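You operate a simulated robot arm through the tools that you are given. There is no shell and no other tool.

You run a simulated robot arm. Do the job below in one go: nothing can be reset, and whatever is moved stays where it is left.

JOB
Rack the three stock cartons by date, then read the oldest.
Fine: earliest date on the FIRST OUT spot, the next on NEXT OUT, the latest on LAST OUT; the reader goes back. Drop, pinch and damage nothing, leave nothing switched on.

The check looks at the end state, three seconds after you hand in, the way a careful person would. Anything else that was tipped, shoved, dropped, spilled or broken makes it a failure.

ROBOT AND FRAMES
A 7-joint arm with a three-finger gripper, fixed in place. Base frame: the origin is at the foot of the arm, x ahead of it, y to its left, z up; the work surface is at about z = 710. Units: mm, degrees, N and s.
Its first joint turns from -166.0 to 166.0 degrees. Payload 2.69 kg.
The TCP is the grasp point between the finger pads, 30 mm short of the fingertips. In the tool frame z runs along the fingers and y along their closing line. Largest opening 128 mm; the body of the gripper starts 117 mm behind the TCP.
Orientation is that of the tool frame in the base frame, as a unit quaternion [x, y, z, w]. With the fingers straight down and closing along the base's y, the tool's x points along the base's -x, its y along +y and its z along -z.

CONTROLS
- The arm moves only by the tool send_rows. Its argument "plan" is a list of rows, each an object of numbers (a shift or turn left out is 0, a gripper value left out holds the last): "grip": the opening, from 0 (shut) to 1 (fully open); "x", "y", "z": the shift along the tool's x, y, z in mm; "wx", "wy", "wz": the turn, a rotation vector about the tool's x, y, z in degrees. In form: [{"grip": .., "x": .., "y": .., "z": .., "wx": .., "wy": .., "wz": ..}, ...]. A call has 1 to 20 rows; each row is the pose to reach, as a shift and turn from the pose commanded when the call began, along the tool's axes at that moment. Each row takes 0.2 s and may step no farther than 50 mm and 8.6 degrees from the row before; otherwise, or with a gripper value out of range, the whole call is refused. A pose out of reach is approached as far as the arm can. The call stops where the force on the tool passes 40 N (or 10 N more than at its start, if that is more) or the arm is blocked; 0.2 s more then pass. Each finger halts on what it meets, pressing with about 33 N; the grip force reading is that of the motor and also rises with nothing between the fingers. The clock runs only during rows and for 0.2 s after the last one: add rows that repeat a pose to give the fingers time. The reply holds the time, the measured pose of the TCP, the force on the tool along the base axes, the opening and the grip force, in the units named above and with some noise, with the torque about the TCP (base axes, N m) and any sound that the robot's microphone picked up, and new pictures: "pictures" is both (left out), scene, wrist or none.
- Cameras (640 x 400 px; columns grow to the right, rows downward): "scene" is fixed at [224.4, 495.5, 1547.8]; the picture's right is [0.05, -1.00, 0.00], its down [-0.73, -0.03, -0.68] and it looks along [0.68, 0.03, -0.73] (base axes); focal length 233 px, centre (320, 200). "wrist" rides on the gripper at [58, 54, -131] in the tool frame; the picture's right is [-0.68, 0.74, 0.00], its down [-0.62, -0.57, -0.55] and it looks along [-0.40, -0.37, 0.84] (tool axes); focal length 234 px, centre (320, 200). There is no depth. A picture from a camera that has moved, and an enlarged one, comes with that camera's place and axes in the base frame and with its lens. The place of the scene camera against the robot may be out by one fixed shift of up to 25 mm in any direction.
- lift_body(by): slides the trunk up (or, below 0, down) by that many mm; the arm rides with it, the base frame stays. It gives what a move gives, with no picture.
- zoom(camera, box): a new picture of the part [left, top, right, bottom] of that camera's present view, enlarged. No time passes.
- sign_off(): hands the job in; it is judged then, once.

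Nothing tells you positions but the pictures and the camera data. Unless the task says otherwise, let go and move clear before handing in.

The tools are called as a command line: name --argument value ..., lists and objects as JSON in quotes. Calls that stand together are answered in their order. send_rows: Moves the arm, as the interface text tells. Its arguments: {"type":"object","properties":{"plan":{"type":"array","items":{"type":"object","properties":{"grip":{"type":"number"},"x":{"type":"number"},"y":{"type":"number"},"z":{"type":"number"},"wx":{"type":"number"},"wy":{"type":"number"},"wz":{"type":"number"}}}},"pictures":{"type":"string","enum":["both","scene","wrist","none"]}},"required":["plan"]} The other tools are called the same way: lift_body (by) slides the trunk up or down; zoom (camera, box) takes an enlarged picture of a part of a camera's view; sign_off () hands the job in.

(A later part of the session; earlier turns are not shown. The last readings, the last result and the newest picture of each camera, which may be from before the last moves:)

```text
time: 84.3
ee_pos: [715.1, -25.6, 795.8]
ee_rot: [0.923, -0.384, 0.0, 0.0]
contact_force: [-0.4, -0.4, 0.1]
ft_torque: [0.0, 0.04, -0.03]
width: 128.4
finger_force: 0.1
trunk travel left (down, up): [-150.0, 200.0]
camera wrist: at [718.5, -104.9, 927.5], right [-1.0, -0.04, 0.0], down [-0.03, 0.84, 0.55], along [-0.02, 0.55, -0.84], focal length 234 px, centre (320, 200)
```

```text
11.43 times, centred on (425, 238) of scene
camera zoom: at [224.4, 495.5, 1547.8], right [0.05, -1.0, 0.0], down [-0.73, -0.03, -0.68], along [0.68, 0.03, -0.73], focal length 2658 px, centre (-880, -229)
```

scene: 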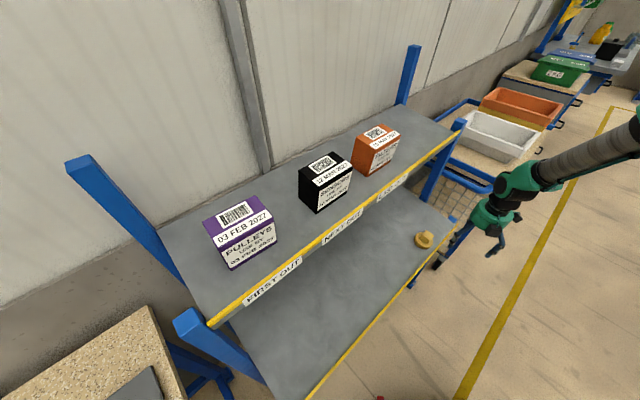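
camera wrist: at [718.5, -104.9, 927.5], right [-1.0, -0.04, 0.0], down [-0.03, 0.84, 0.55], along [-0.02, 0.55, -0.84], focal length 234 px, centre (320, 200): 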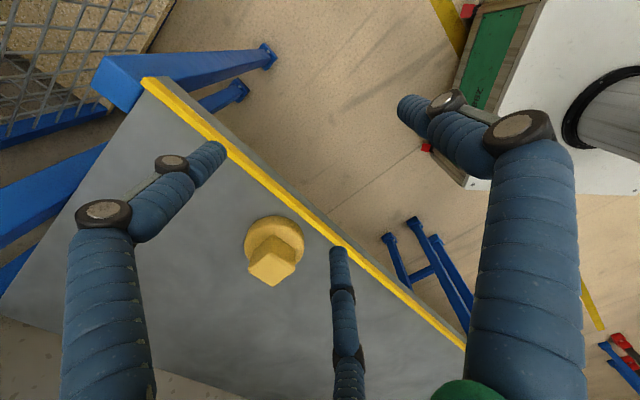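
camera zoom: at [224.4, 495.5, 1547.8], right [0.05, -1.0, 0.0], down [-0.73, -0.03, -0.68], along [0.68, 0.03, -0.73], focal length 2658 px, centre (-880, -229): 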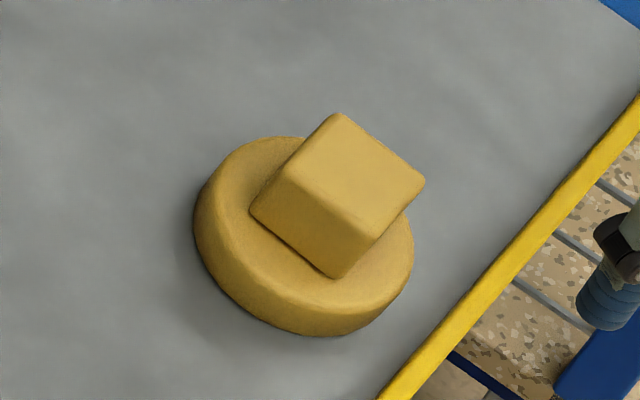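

The puck is a plain reader with a round head (~68 mm) and a square grip post (~36 mm, top near z≈756), with no button or lamp visible. I'll position the hand above the post, a little higher, with the jaws part closed, and check alignment.

send_rows --plan '[{"z": -20, "grip": 0.8}, {"z": -35, "grip": 0.65}, {"x": -20, "y": -35, "z": -35}, {"x": -40, "y": -70, "z": -35}, {"x": -51, "y": -105, "z": -35}, {"x": -51, "y": -124, "z": -35}, {"x": -51, "y": -124, "z": -25}, {"x": -51, "y": -124, "z": -25}]'

zoom --camera "wrist" --box '[230, 80, 410, 240]'

zoom --camera "scene" --box '[390, 180, 480, 270]'

```text
time: 86.1
ee_pos: [764.3, 97.2, 825.6]
ee_rot: [0.923, -0.384, 0.0, 0.0]
contact_force: [0.9, -0.9, -1.1]
ft_torque: [0.05, 0.01, 0.02]
width: 82.9
finger_force: 0.1
trunk travel left (down, up): [-150.0, 200.0]
camera wrist: at [767.0, 17.5, 955.4], right [-1.0, -0.04, 0.0], down [-0.03, 0.84, 0.55], along [-0.02, 0.55, -0.84], focal length 234 px, centre (320, 200)
```

scene: 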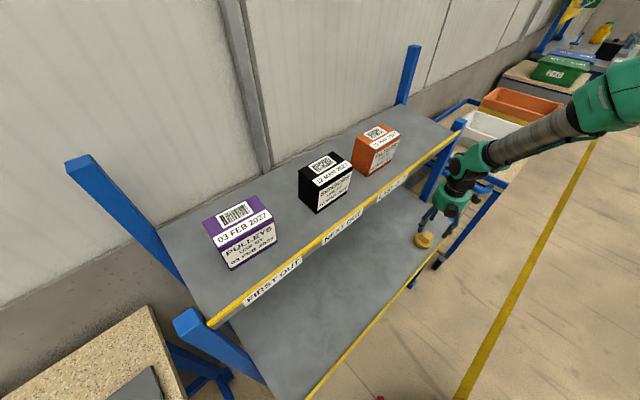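
wrist: 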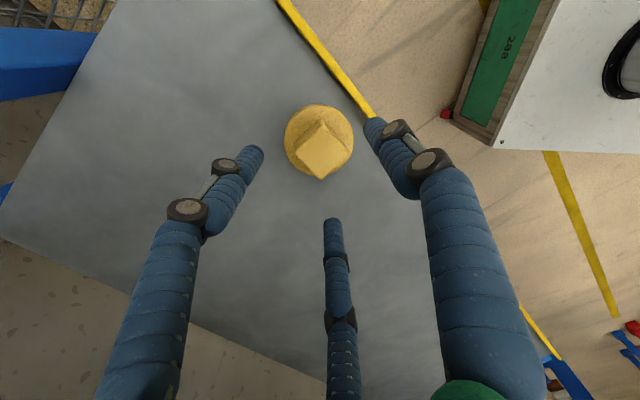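

```text
2.50 times, centred on (320, 160) of wrist
camera zoom: at [767.0, 17.5, 955.4], right [-1.0, -0.04, 0.0], down [-0.03, 0.84, 0.55], along [-0.02, 0.55, -0.84], focal length 585 px, centre (320, 300)
```

zoom: 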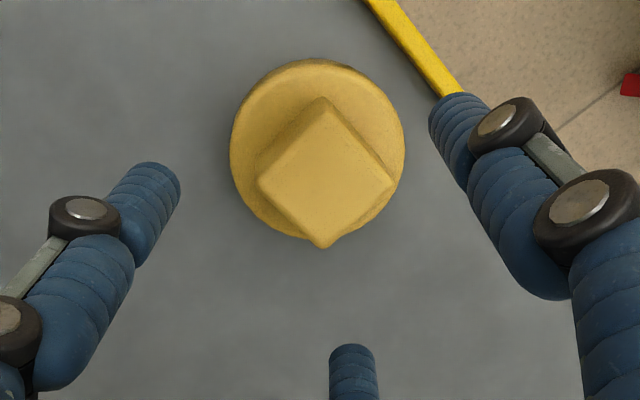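

```text
4.44 times, centred on (435, 225) of scene
camera zoom: at [224.4, 495.5, 1547.8], right [0.05, -1.0, 0.0], down [-0.73, -0.03, -0.68], along [0.68, 0.03, -0.73], focal length 1034 px, centre (-191, 89)
```

zoom: 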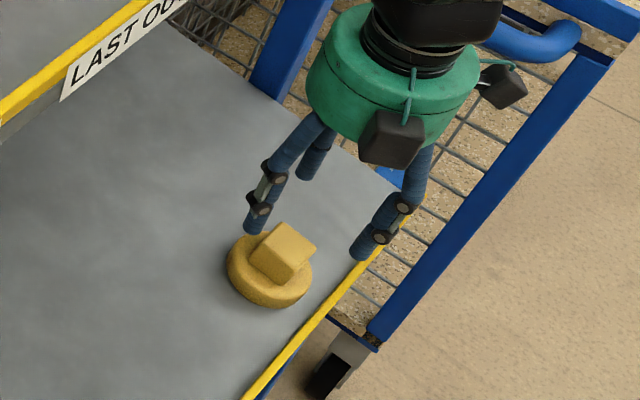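

The post is within 2–3 mm of centre. Small correction, then down until the fingertips are just above the reader's round head.

send_rows --plan '[{"x": -1.5, "y": -3}, {"x": -1.5, "y": -3, "z": 10}, {"x": -1.5, "y": -3, "z": 20}, {"x": -1.5, "y": -3, "z": 30}, {"x": -1.5, "y": -3, "z": 40}, {"x": -1.5, "y": -3, "z": 48}, {"x": -1.5, "y": -3, "z": 55}, {"x": -1.5, "y": -3, "z": 59}, {"x": -1.5, "y": -3, "z": 59}]'

zoom --camera "wrist" --box '[230, 80, 410, 240]'

zoom --camera "scene" --box '[390, 190, 470, 270]'

```text
time: 88.1
ee_pos: [765.5, 101.8, 765.5]
ee_rot: [0.924, -0.383, -0.001, 0.0]
contact_force: [-0.1, -0.5, -0.2]
ft_torque: [0.03, 0.02, -0.01]
width: 83.0
finger_force: 0.0
trunk travel left (down, up): [-150.0, 200.0]
camera wrist: at [767.9, 21.8, 895.5], right [-1.0, -0.04, 0.0], down [-0.03, 0.84, 0.55], along [-0.02, 0.55, -0.84], focal length 234 px, centre (320, 200)
```

scene: 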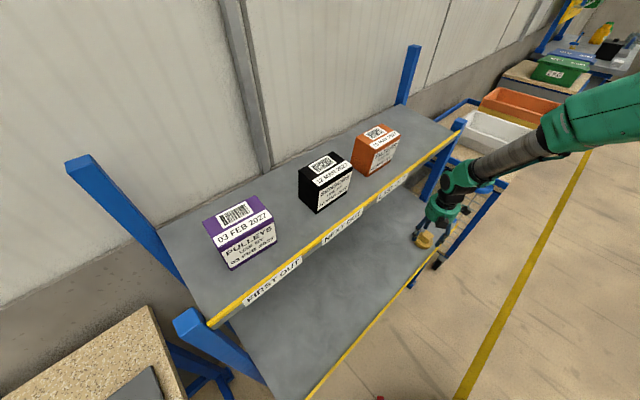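
wrist: 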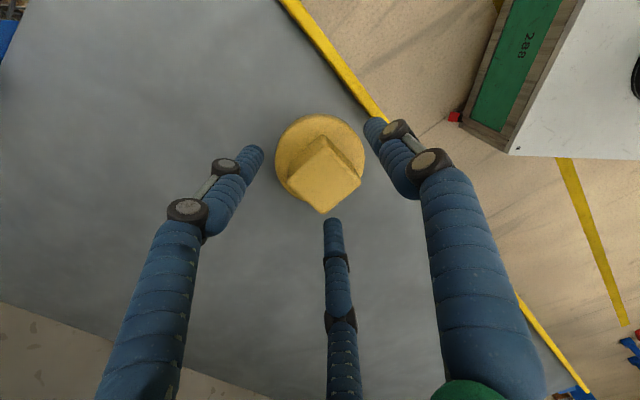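

```text
2.50 times, centred on (320, 160) of wrist
camera zoom: at [767.9, 21.8, 895.5], right [-1.0, -0.04, 0.0], down [-0.03, 0.84, 0.55], along [-0.02, 0.55, -0.84], focal length 585 px, centre (320, 300)
```

zoom: 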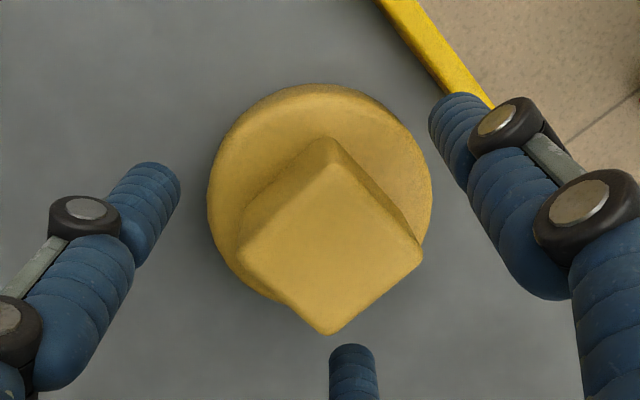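

```text
5.00 times, centred on (430, 230) of scene
camera zoom: at [224.4, 495.5, 1547.8], right [0.05, -1.0, 0.0], down [-0.73, -0.03, -0.68], along [0.68, 0.03, -0.73], focal length 1163 px, centre (-230, 50)
```

zoom: 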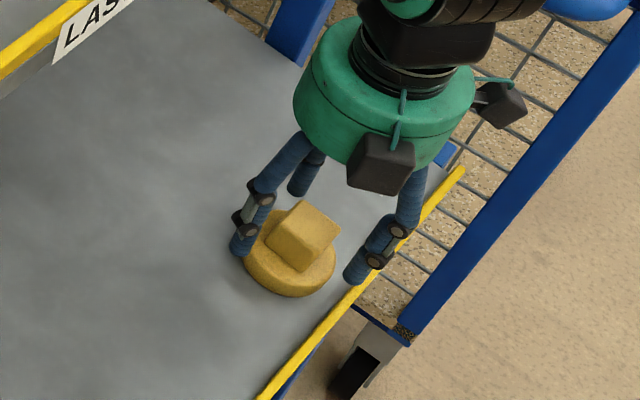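

Aligned within a millimetre, with the fingertips a few millimetres above the round head. Closing on the post in small stages.

send_rows --plan '[{"grip": 0.55}, {"grip": 0.48}, {"grip": 0.42}, {"grip": 0.38}, {"grip": 0.35}, {"grip": 0.32}, {"grip": 0.32}]'

zoom --camera "wrist" --box '[230, 80, 410, 240]'

zoom --camera "scene" --box '[390, 190, 470, 270]'

```text
time: 89.7
ee_pos: [765.7, 100.6, 764.7]
ee_rot: [0.924, -0.383, 0.0, 0.0]
contact_force: [-0.7, -0.9, 3.3]
ft_torque: [0.0, -0.04, 0.0]
width: 45.1
finger_force: 33.0
trunk travel left (down, up): [-150.0, 200.0]
camera wrist: at [767.8, 21.7, 895.8], right [-1.0, -0.04, 0.0], down [-0.03, 0.84, 0.55], along [-0.02, 0.55, -0.84], focal length 234 px, centre (320, 200)
```

scene: 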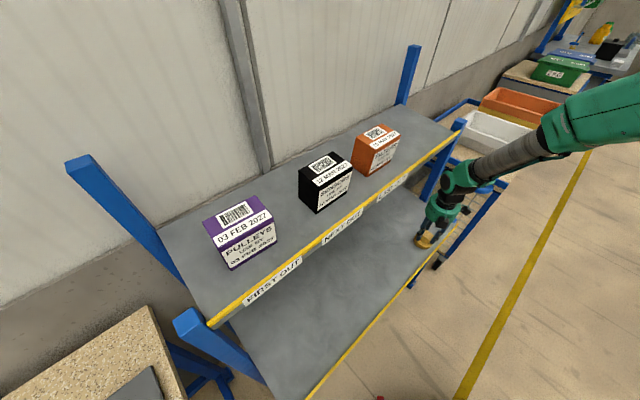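
wrist: 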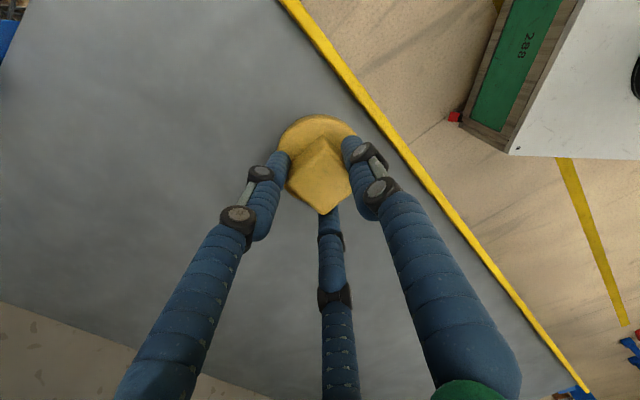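

```text
2.50 times, centred on (320, 160) of wrist
camera zoom: at [767.8, 21.7, 895.8], right [-1.0, -0.04, 0.0], down [-0.03, 0.84, 0.55], along [-0.02, 0.55, -0.84], focal length 585 px, centre (320, 300)
```

zoom: 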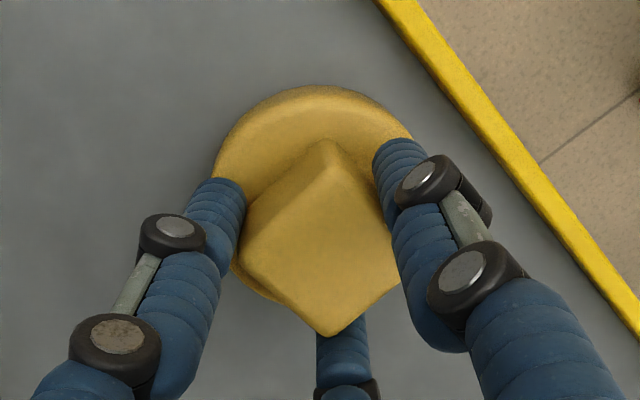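

```text
5.00 times, centred on (430, 230) of scene
camera zoom: at [224.4, 495.5, 1547.8], right [0.05, -1.0, 0.0], down [-0.73, -0.03, -0.68], along [0.68, 0.03, -0.73], focal length 1163 px, centre (-230, 50)
```

zoom: 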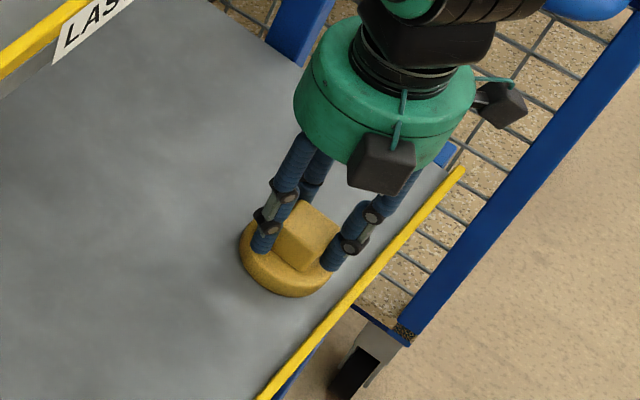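

Gripped at 45 mm, exactly as predicted, without shifting the reader. I'll note this as home (TCP ≈ 765.7, 100.7, 765) and lift a little to check.

send_rows --plan '[{"z": -3}, {"z": -6}, {"z": -12}, {"z": -20}, {"z": -20}]'

zoom --camera "scene" --box '[390, 190, 470, 270]'

zoom --camera "wrist" --box '[230, 80, 410, 240]'

```text
time: 90.9
ee_pos: [765.3, 101.7, 783.2]
ee_rot: [0.924, -0.383, 0.0, 0.0]
contact_force: [0.3, 0.1, -0.9]
ft_torque: [0.02, -0.05, -0.02]
width: 44.8
finger_force: 33.4
trunk travel left (down, up): [-150.0, 200.0]
camera wrist: at [768.1, 22.2, 914.8], right [-1.0, -0.04, 0.0], down [-0.03, 0.84, 0.55], along [-0.02, 0.55, -0.84], focal length 234 px, centre (320, 200)
```

scene: 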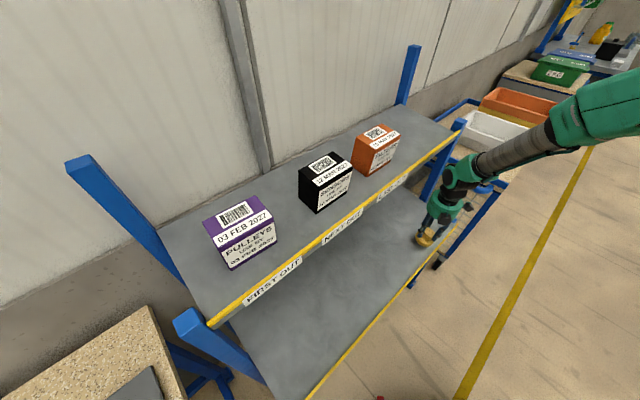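
wrist: 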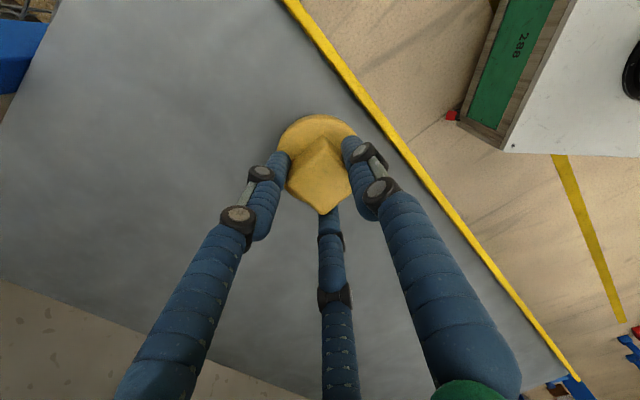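

```text
5.00 times, centred on (430, 230) of scene
camera zoom: at [224.4, 495.5, 1547.8], right [0.05, -1.0, 0.0], down [-0.73, -0.03, -0.68], along [0.68, 0.03, -0.73], focal length 1163 px, centre (-230, 50)
```

zoom: 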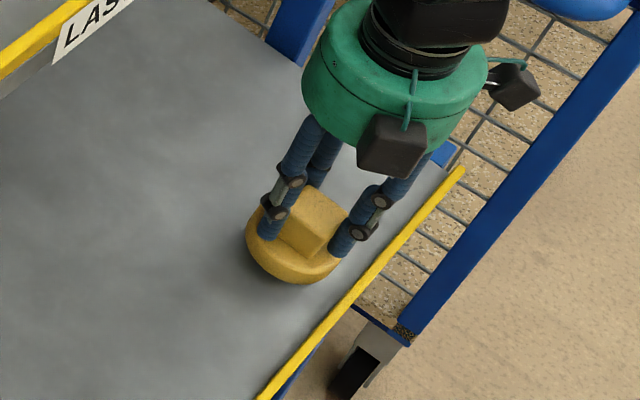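

```text
2.50 times, centred on (320, 160) of wrist
camera zoom: at [768.1, 22.2, 914.8], right [-1.0, -0.04, 0.0], down [-0.03, 0.84, 0.55], along [-0.02, 0.55, -0.84], focal length 585 px, centre (320, 300)
```

zoom: 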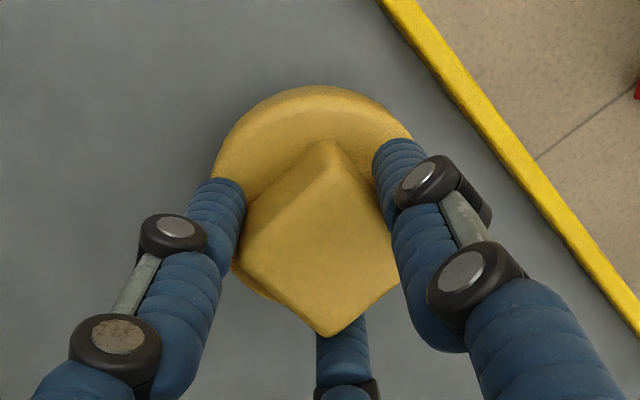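

The reader is in hand (about 1 N). Now I'll raise it straight up in front of the rack to well above the cartons.

send_rows --plan '[{"z": -30}, {"z": -70}, {"z": -110}, {"z": -150}, {"z": -190}, {"z": -230}, {"z": -270}, {"z": -310}, {"z": -350}, {"z": -390}, {"z": -430}, {"z": -470}, {"z": -500}, {"z": -505}, {"z": -505}]'

```text
time: 94.1
ee_pos: [764.3, 100.7, 1288.2]
ee_rot: [0.924, -0.383, 0.0, 0.0]
contact_force: [0.3, 0.3, -0.8]
ft_torque: [0.02, 0.02, 0.0]
width: 44.7
finger_force: 32.8
trunk travel left (down, up): [-150.0, 200.0]
camera wrist: at [767.1, 21.4, 1420.6], right [-1.0, -0.04, 0.0], down [-0.03, 0.84, 0.55], along [-0.02, 0.55, -0.84], focal length 234 px, centre (320, 200)
```

scene: 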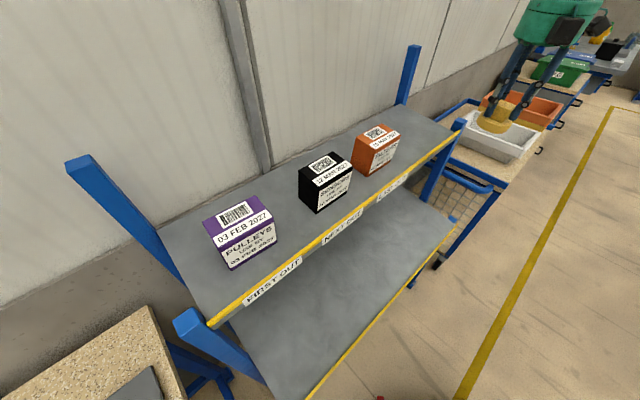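
wrist: 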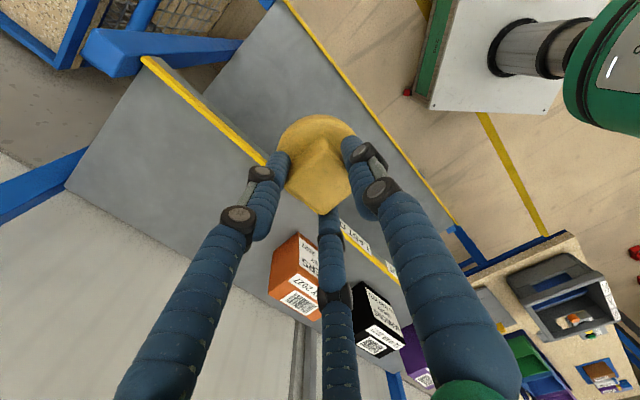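

Travelling along in front of the rack toward FIRST OUT, staying off the other cartons' barcodes.

send_rows --plan '[{"x": -25}, {"x": -60}, {"x": -97}, {"x": -134}, {"x": -171}, {"x": -208}, {"x": -245}, {"x": -282}, {"x": -319}, {"x": -356}, {"x": -393}, {"x": -430}, {"x": -467}, {"x": -504}, {"x": -540}, {"x": -570}, {"x": -590}, {"x": -600}, {"x": -600}]'

zoom --camera "scene" --box '[180, 120, 380, 300]'

```text
time: 98.1
ee_pos: [342.2, 524.5, 1287.6]
ee_rot: [0.924, -0.383, 0.0, 0.0]
contact_force: [-0.1, -0.1, -1.2]
ft_torque: [-0.04, -0.05, 0.0]
width: 45.7
finger_force: 3.9
trunk travel left (down, up): [-150.0, 200.0]
camera wrist: at [344.3, 445.0, 1417.4], right [-1.0, -0.04, 0.0], down [-0.03, 0.84, 0.55], along [-0.02, 0.55, -0.84], focal length 234 px, centre (320, 200)
```

scene: 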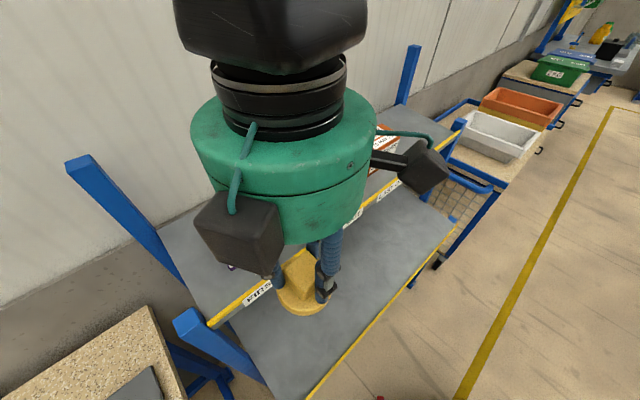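
wrist: 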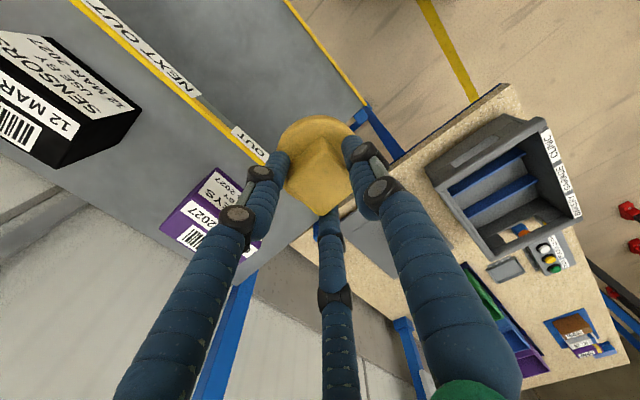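

```text
2.22 times, centred on (280, 210) of scene
camera zoom: at [224.4, 495.5, 1547.8], right [0.05, -1.0, 0.0], down [-0.73, -0.03, -0.68], along [0.68, 0.03, -0.73], focal length 517 px, centre (409, 178)
```

zoom: 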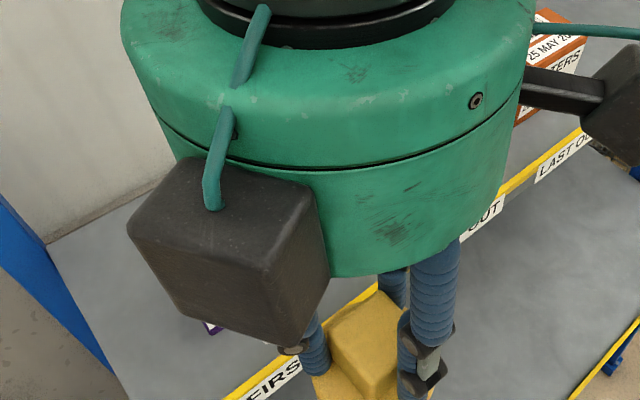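

The grip force reading has dropped to 3.9 N, so the hold on the reader may be weakening. Before anything else I'll re-command a tighter grip while staying still.

send_rows --plan '[{"grip": 0.2}, {"grip": 0.2}]'

zoom --camera "wrist" --box '[230, 80, 410, 240]'

```text
time: 98.7
ee_pos: [341.5, 523.6, 1286.8]
ee_rot: [0.924, -0.383, -0.001, 0.0]
contact_force: [0.8, -0.1, -1.4]
ft_torque: [-0.01, -0.03, -0.04]
width: 45.0
finger_force: 14.2
trunk travel left (down, up): [-150.0, 200.0]
camera wrist: at [344.4, 444.9, 1417.4], right [-1.0, -0.04, 0.0], down [-0.03, 0.84, 0.55], along [-0.02, 0.55, -0.84], focal length 234 px, centre (320, 200)
```

scene: 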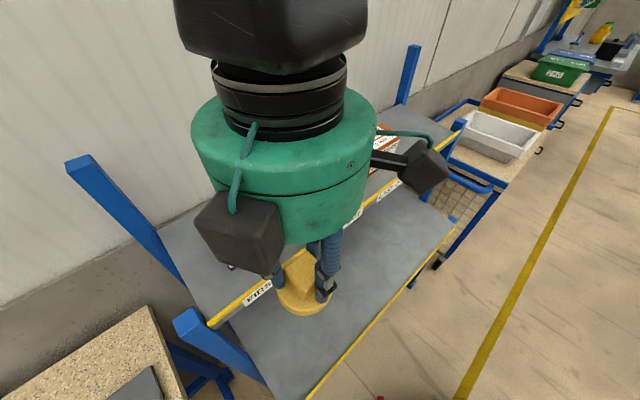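
wrist: 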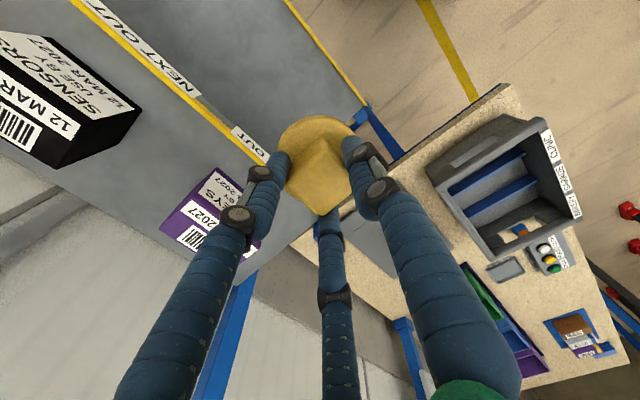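

```text
2.50 times, centred on (320, 160) of wrist
camera zoom: at [344.4, 444.9, 1417.4], right [-1.0, -0.04, 0.0], down [-0.03, 0.84, 0.55], along [-0.02, 0.55, -0.84], focal length 585 px, centre (320, 300)
```

zoom: 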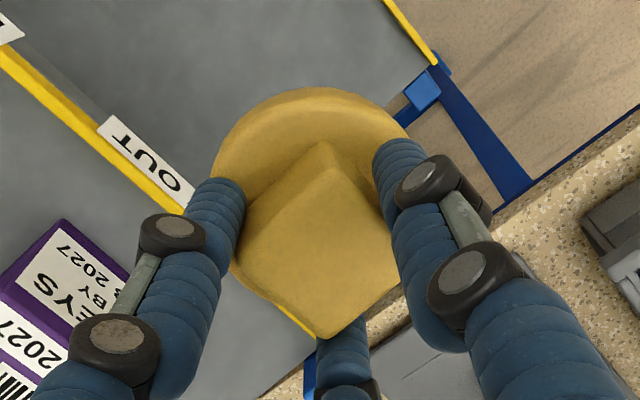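

The force recovered only to 14 N. I'll hold still once more with a tighter command to see how the grip behaves.

send_rows --plan '[{"grip": 0.1}, {"grip": 0.1}]' --pictures "none"

```text
time: 99.3
ee_pos: [342.7, 524.1, 1287.0]
ee_rot: [0.924, -0.383, 0.001, 0.0]
contact_force: [0.2, 1.0, -0.6]
ft_torque: [0.01, -0.01, 0.0]
width: 44.7
finger_force: 24.1
trunk travel left (down, up): [-150.0, 200.0]
```

The grip now acts like a soft spring (~0.75 N/mm), so a fully closed command restores about 33 N. I'll use that, then move the reader inward over the purple carton's barcode, about 50 mm above it.

send_rows --plan '[{"grip": 0.0}, {"grip": 0.0, "y": -20}, {"y": -50}, {"y": -85}, {"y": -120}, {"y": -155}, {"y": -185}, {"y": -205}, {"y": -214}, {"y": -214}]'

zoom --camera "wrist" --box '[200, 60, 440, 260]'

zoom --camera "scene" --box '[170, 140, 330, 300]'

```text
time: 101.5
ee_pos: [493.5, 674.5, 1290.0]
ee_rot: [0.924, -0.383, -0.001, 0.0]
contact_force: [0.0, -0.4, -2.1]
ft_torque: [-0.03, 0.01, 0.01]
width: 44.7
finger_force: 33.2
trunk travel left (down, up): [-150.0, 200.0]
camera wrist: at [495.4, 596.1, 1420.8], right [-1.0, -0.04, 0.0], down [-0.03, 0.84, 0.55], along [-0.02, 0.55, -0.84], focal length 234 px, centre (320, 200)
```

scene: 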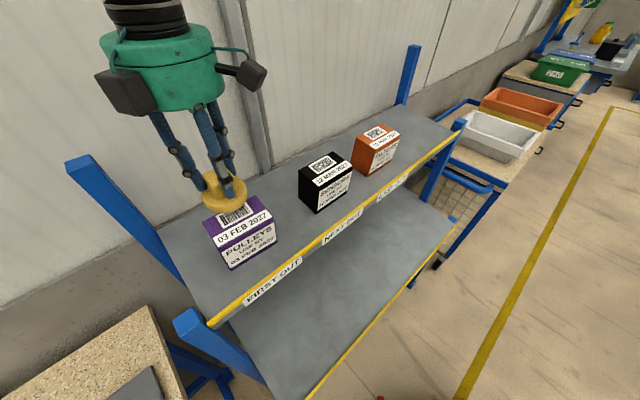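
wrist: 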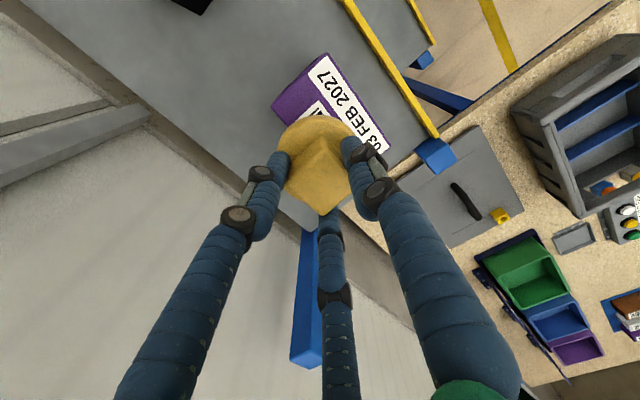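

```text
2.00 times, centred on (320, 160) of wrist
camera zoom: at [495.4, 596.1, 1420.8], right [-1.0, -0.04, 0.0], down [-0.03, 0.84, 0.55], along [-0.02, 0.55, -0.84], focal length 468 px, centre (320, 280)
```

zoom: 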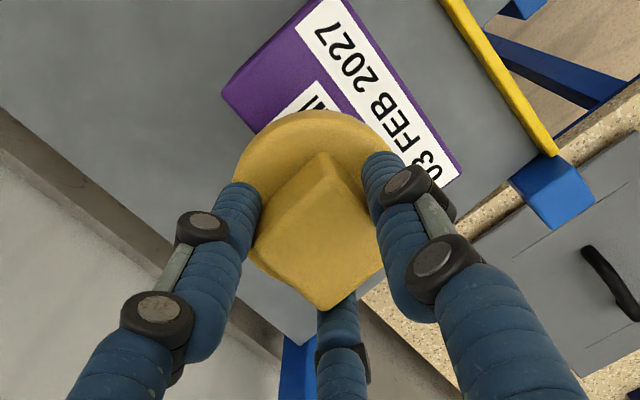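

```text
2.50 times, centred on (250, 220) of scene
camera zoom: at [224.4, 495.5, 1547.8], right [0.05, -1.0, 0.0], down [-0.73, -0.03, -0.68], along [0.68, 0.03, -0.73], focal length 582 px, centre (495, 150)
```

zoom: 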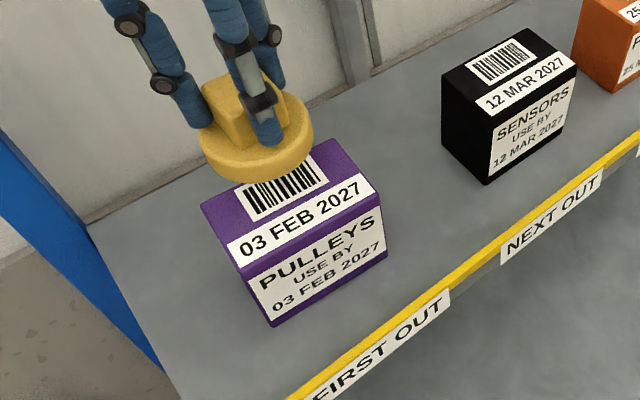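

The reader hangs squarely above the purple carton's barcode with a firm grip. I'll nudge it slightly inward and lower to about 25 mm above the code, listening for a read.

send_rows --plan '[{"y": -4}, {"y": -4, "z": 8}, {"y": -4, "z": 16}, {"y": -4, "z": 24}, {"y": -4, "z": 26}, {"y": -4, "z": 26}, {"y": -4, "z": 26}, {"y": -4, "z": 26}, {"y": -4, "z": 26}]'

zoom --camera "scene" --box '[170, 140, 330, 300]'

```text
time: 103.5
ee_pos: [495.4, 680.0, 1262.6]
ee_rot: [0.924, -0.382, 0.0, 0.0]
contact_force: [1.0, -0.2, -1.7]
ft_torque: [0.01, 0.02, 0.04]
width: 44.7
finger_force: 32.5
trunk travel left (down, up): [-150.0, 200.0]
camera wrist: at [498.0, 600.2, 1393.9], right [-1.0, -0.04, 0.0], down [-0.03, 0.84, 0.55], along [-0.02, 0.55, -0.84], focal length 234 px, centre (320, 200)
```

scene: 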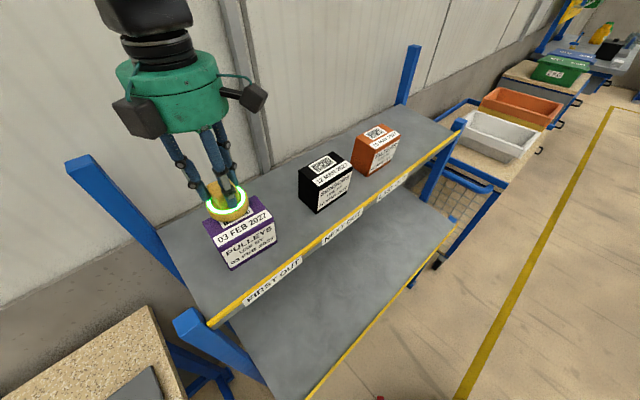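
wrist: 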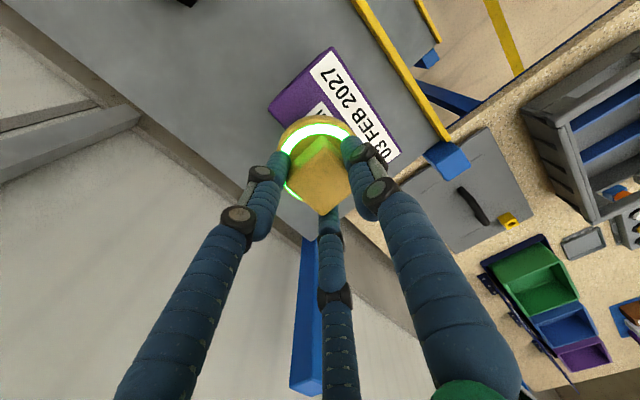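

```text
2.50 times, centred on (250, 220) of scene
camera zoom: at [224.4, 495.5, 1547.8], right [0.05, -1.0, 0.0], down [-0.73, -0.03, -0.68], along [0.68, 0.03, -0.73], focal length 582 px, centre (495, 150)
```

zoom: 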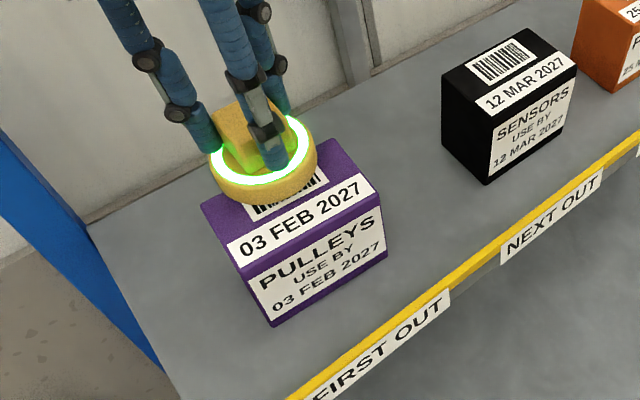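

A green ring lit up on the reader over the purple barcode, which looks like a good read. I'll hold it there about a second to be sure, then lift away and see whether the ring goes out.

send_rows --plan '[{"x": 0}, {"x": 0}, {"x": 0}, {"x": 0}, {"x": 0}]' --pictures "scene"

zoom --camera "scene" --box '[170, 140, 330, 300]'

```text
time: 104.7
ee_pos: [494.5, 680.7, 1262.4]
ee_rot: [0.924, -0.383, 0.0, 0.001]
contact_force: [0.8, -0.1, -1.8]
ft_torque: [0.03, -0.02, 0.02]
width: 44.3
finger_force: 32.9
trunk travel left (down, up): [-150.0, 200.0]
```

scene: 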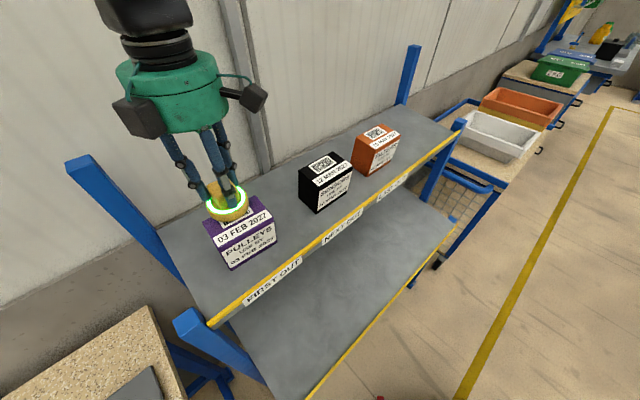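

```text
2.50 times, centred on (250, 220) of scene
camera zoom: at [224.4, 495.5, 1547.8], right [0.05, -1.0, 0.0], down [-0.73, -0.03, -0.68], along [0.68, 0.03, -0.73], focal length 582 px, centre (495, 150)
```

zoom: 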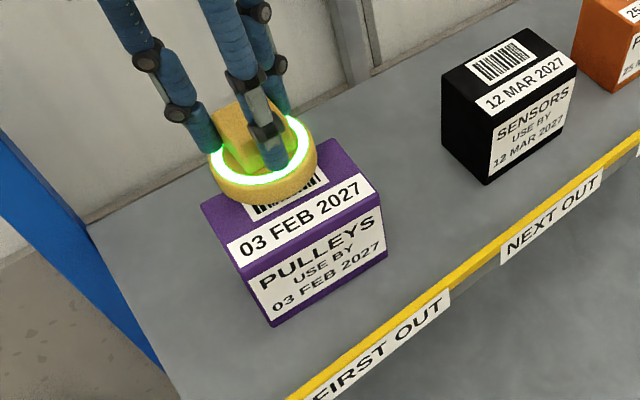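

The ring stayed a steady green. Lifting away and backing out in front of the rack, with a check on the ring.

send_rows --plan '[{"z": -10}, {"z": -26}, {"y": 20, "z": -26}, {"y": 50, "z": -26}, {"y": 85, "z": -26}, {"y": 120, "z": -26}, {"y": 155, "z": -26}, {"y": 190, "z": -26}, {"y": 210, "z": -26}, {"y": 218, "z": -26}, {"y": 218, "z": -26}]'

zoom --camera "scene" --box '[200, 200, 400, 340]'

zoom --camera "wrist" --box '[200, 60, 440, 260]'

```text
time: 107.1
ee_pos: [339.1, 526.1, 1287.7]
ee_rot: [0.923, -0.384, 0.001, 0.0]
contact_force: [0.5, -0.5, -2.3]
ft_torque: [-0.02, -0.01, -0.03]
width: 44.7
finger_force: 33.2
trunk travel left (down, up): [-150.0, 200.0]
camera wrist: at [342.2, 446.6, 1418.4], right [-1.0, -0.04, 0.0], down [-0.03, 0.84, 0.55], along [-0.02, 0.55, -0.84], focal length 234 px, centre (320, 200)
```

scene: 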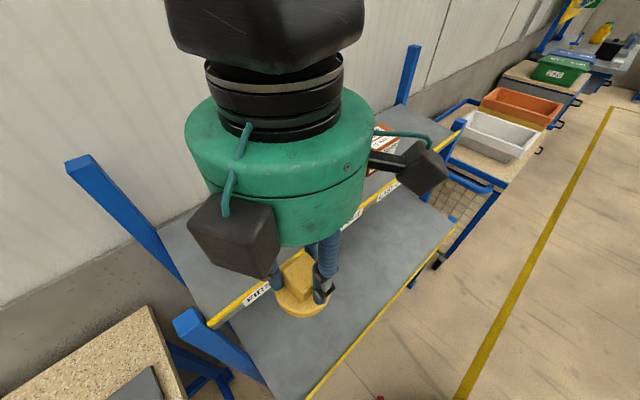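
wrist: 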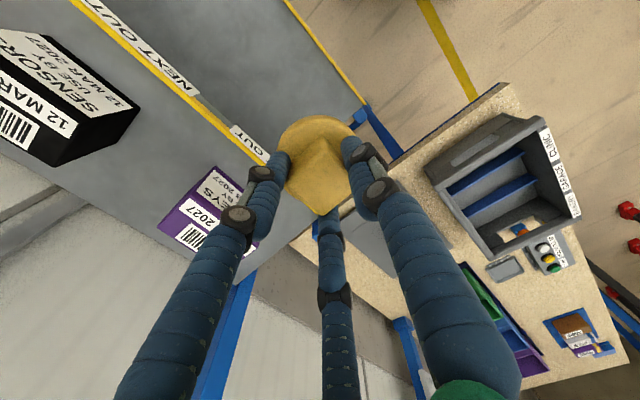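

```text
2.86 times, centred on (300, 270) of scene
camera zoom: at [224.4, 495.5, 1547.8], right [0.05, -1.0, 0.0], down [-0.73, -0.03, -0.68], along [0.68, 0.03, -0.73], focal length 665 px, centre (377, 0)
```

zoom: 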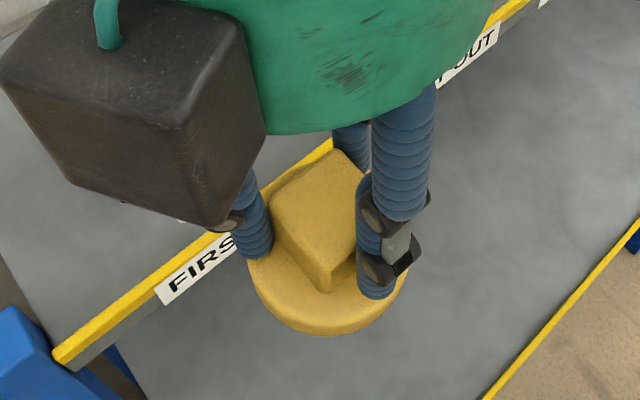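

```text
2.00 times, centred on (320, 160) of wrist
camera zoom: at [342.2, 446.6, 1418.4], right [-1.0, -0.04, 0.0], down [-0.03, 0.84, 0.55], along [-0.02, 0.55, -0.84], focal length 468 px, centre (320, 280)
```

zoom: 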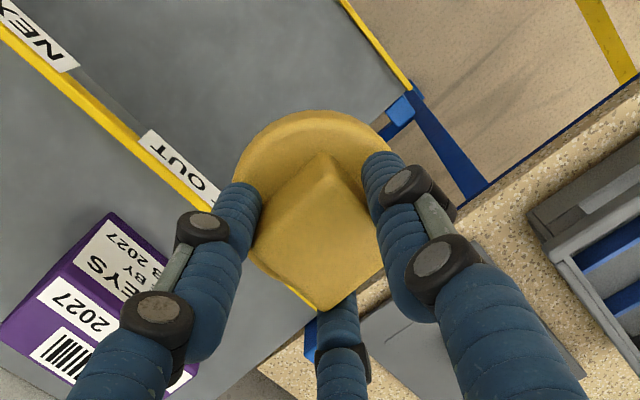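

The ring went dark after leaving the barcode, so nothing is left lit. Now back along the front of the rack to above the reader's home spot.

send_rows --plan '[{"x": 25}, {"x": 60}, {"x": 97}, {"x": 134}, {"x": 171}, {"x": 208}, {"x": 245}, {"x": 282}, {"x": 319}, {"x": 356}, {"x": 393}, {"x": 430}, {"x": 467}, {"x": 504}, {"x": 540}, {"x": 570}, {"x": 590}, {"x": 600}, {"x": 600}]'

zoom --camera "scene" --box '[160, 100, 420, 300]'

```text
time: 111.1
ee_pos: [766.2, 101.0, 1286.7]
ee_rot: [0.924, -0.383, 0.0, -0.001]
contact_force: [0.5, -0.1, -1.7]
ft_torque: [0.02, 0.01, -0.02]
width: 44.6
finger_force: 32.5
trunk travel left (down, up): [-150.0, 200.0]
camera wrist: at [768.6, 21.7, 1418.3], right [-1.0, -0.04, 0.0], down [-0.03, 0.84, 0.55], along [-0.02, 0.55, -0.84], focal length 234 px, centre (320, 200)
```

scene: 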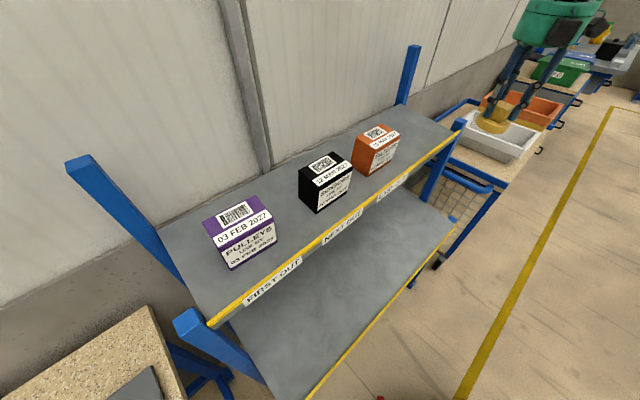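
wrist: 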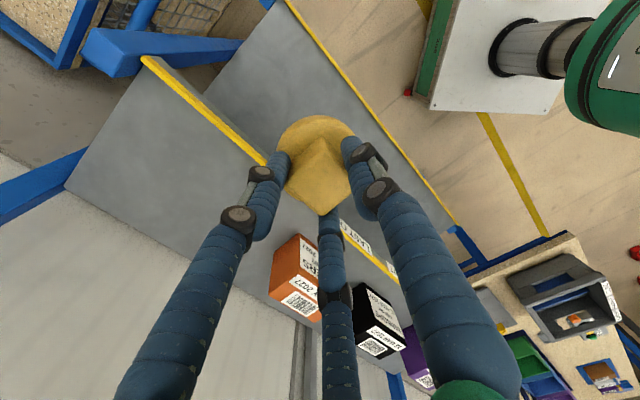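

```text
2.00 times, centred on (290, 200) of scene
camera zoom: at [224.4, 495.5, 1547.8], right [0.05, -1.0, 0.0], down [-0.73, -0.03, -0.68], along [0.68, 0.03, -0.73], focal length 465 px, centre (380, 200)
```

zoom: 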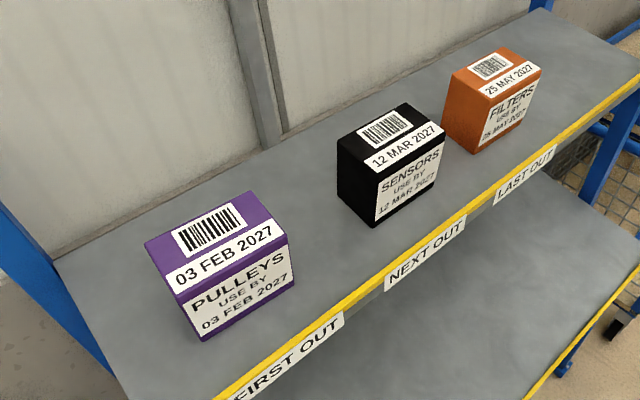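

Above the home spot again. Lowering the reader to about 12 mm above the shelf.

send_rows --plan '[{"z": 25}, {"z": 65}, {"z": 105}, {"z": 145}, {"z": 185}, {"z": 225}, {"z": 265}, {"z": 305}, {"z": 345}, {"z": 385}, {"z": 425}, {"z": 460}, {"z": 490}, {"z": 505}, {"z": 512}, {"z": 512}]'

zoom --camera "scene" --box '[390, 190, 470, 270]'

```text
time: 114.5
ee_pos: [766.8, 101.2, 776.0]
ee_rot: [0.924, -0.382, 0.0, 0.0]
contact_force: [-0.9, -0.2, -1.9]
ft_torque: [-0.02, 0.0, -0.02]
width: 44.5
finger_force: 32.9
trunk travel left (down, up): [-150.0, 200.0]
camera wrist: at [768.0, 21.6, 907.0], right [-1.0, -0.04, 0.0], down [-0.03, 0.84, 0.55], along [-0.02, 0.55, -0.84], focal length 234 px, centre (320, 200)
```

scene: 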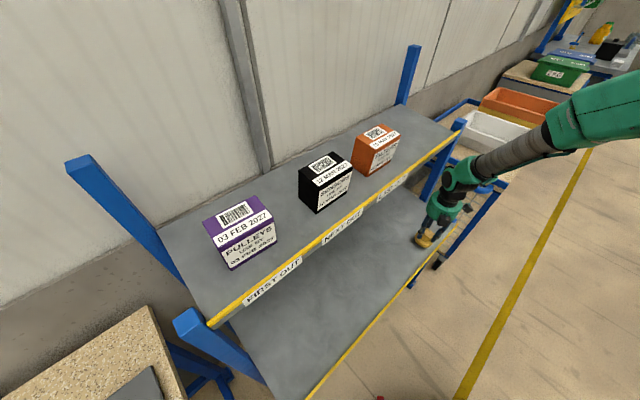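
wrist: 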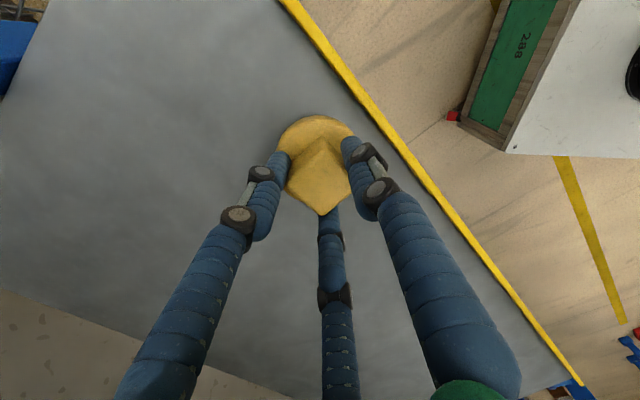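

```text
5.00 times, centred on (430, 230) of scene
camera zoom: at [224.4, 495.5, 1547.8], right [0.05, -1.0, 0.0], down [-0.73, -0.03, -0.68], along [0.68, 0.03, -0.73], focal length 1163 px, centre (-230, 50)
```

zoom: 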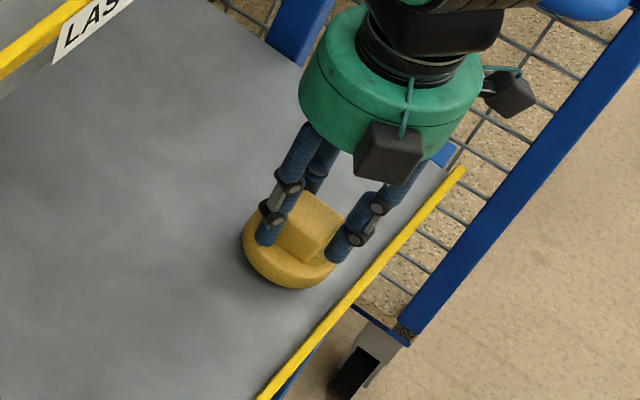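

Right over its original spot. Fine lowering now until it touches.

send_rows --plan '[{"z": 3}, {"z": 6}, {"z": 9}, {"z": 11}]' --pictures "none"

```text
time: 115.5
ee_pos: [763.6, 100.5, 765.4]
ee_rot: [0.924, -0.383, 0.0, 0.0]
contact_force: [1.2, -1.3, -2.2]
ft_torque: [0.03, 0.01, -0.02]
width: 44.6
finger_force: 33.1
trunk travel left (down, up): [-150.0, 200.0]
```

send_rows --plan '[{"z": 1}, {"z": 2}]' --pictures "none"

```text
time: 116.1
ee_pos: [765.9, 101.1, 764.4]
ee_rot: [0.924, -0.383, 0.0, 0.0]
contact_force: [-4.6, 0.7, 9.6]
ft_torque: [0.24, -0.02, 0.11]
width: 44.0
finger_force: 32.6
trunk travel left (down, up): [-150.0, 200.0]
```

The reader is seated on the shelf (about 11 N). Easing the grip off gradually.

send_rows --plan '[{"grip": 0.15}, {"grip": 0.28}, {"grip": 0.34}, {"grip": 0.37}, {"grip": 0.4}, {"grip": 0.46}, {"grip": 0.55}, {"grip": 0.65}, {"grip": 0.65}]'

zoom --camera "scene" --box '[390, 190, 470, 270]'

zoom --camera "wrist" --box '[230, 80, 410, 240]'

```text
time: 118.1
ee_pos: [765.0, 99.3, 764.0]
ee_rot: [0.924, -0.383, -0.001, 0.001]
contact_force: [0.7, -0.1, 0.0]
ft_torque: [0.01, 0.03, 0.0]
width: 83.0
finger_force: 0.1
trunk travel left (down, up): [-150.0, 200.0]
camera wrist: at [768.4, 21.2, 894.9], right [-1.0, -0.04, 0.0], down [-0.03, 0.84, 0.55], along [-0.02, 0.55, -0.84], focal length 234 px, centre (320, 200)
```

scene: 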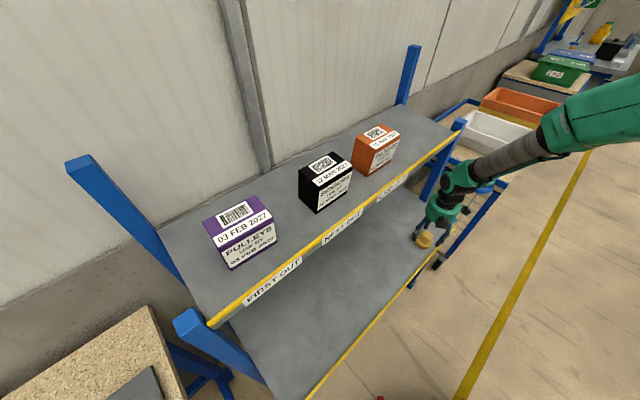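
wrist: 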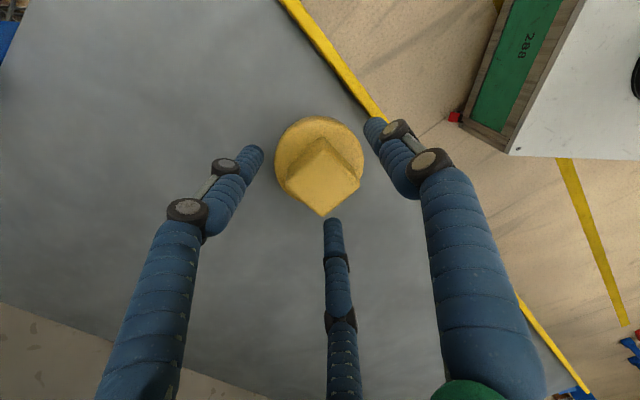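

```text
5.00 times, centred on (430, 230) of scene
camera zoom: at [224.4, 495.5, 1547.8], right [0.05, -1.0, 0.0], down [-0.73, -0.03, -0.68], along [0.68, 0.03, -0.73], focal length 1163 px, centre (-230, 50)
```

zoom: 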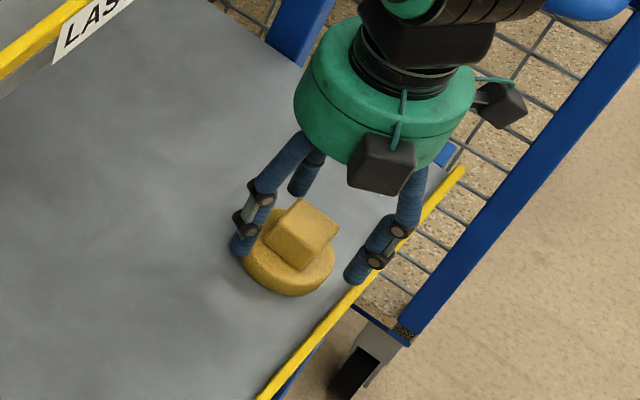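

```text
2.50 times, centred on (320, 160) of wrist
camera zoom: at [768.4, 21.2, 894.9], right [-1.0, -0.04, 0.0], down [-0.03, 0.84, 0.55], along [-0.02, 0.55, -0.84], focal length 585 px, centre (320, 300)
```

zoom: 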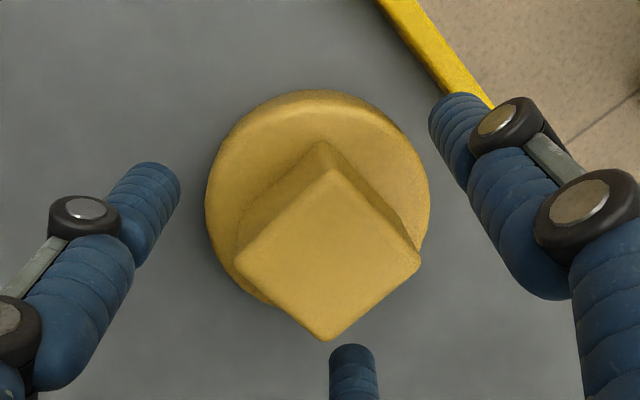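

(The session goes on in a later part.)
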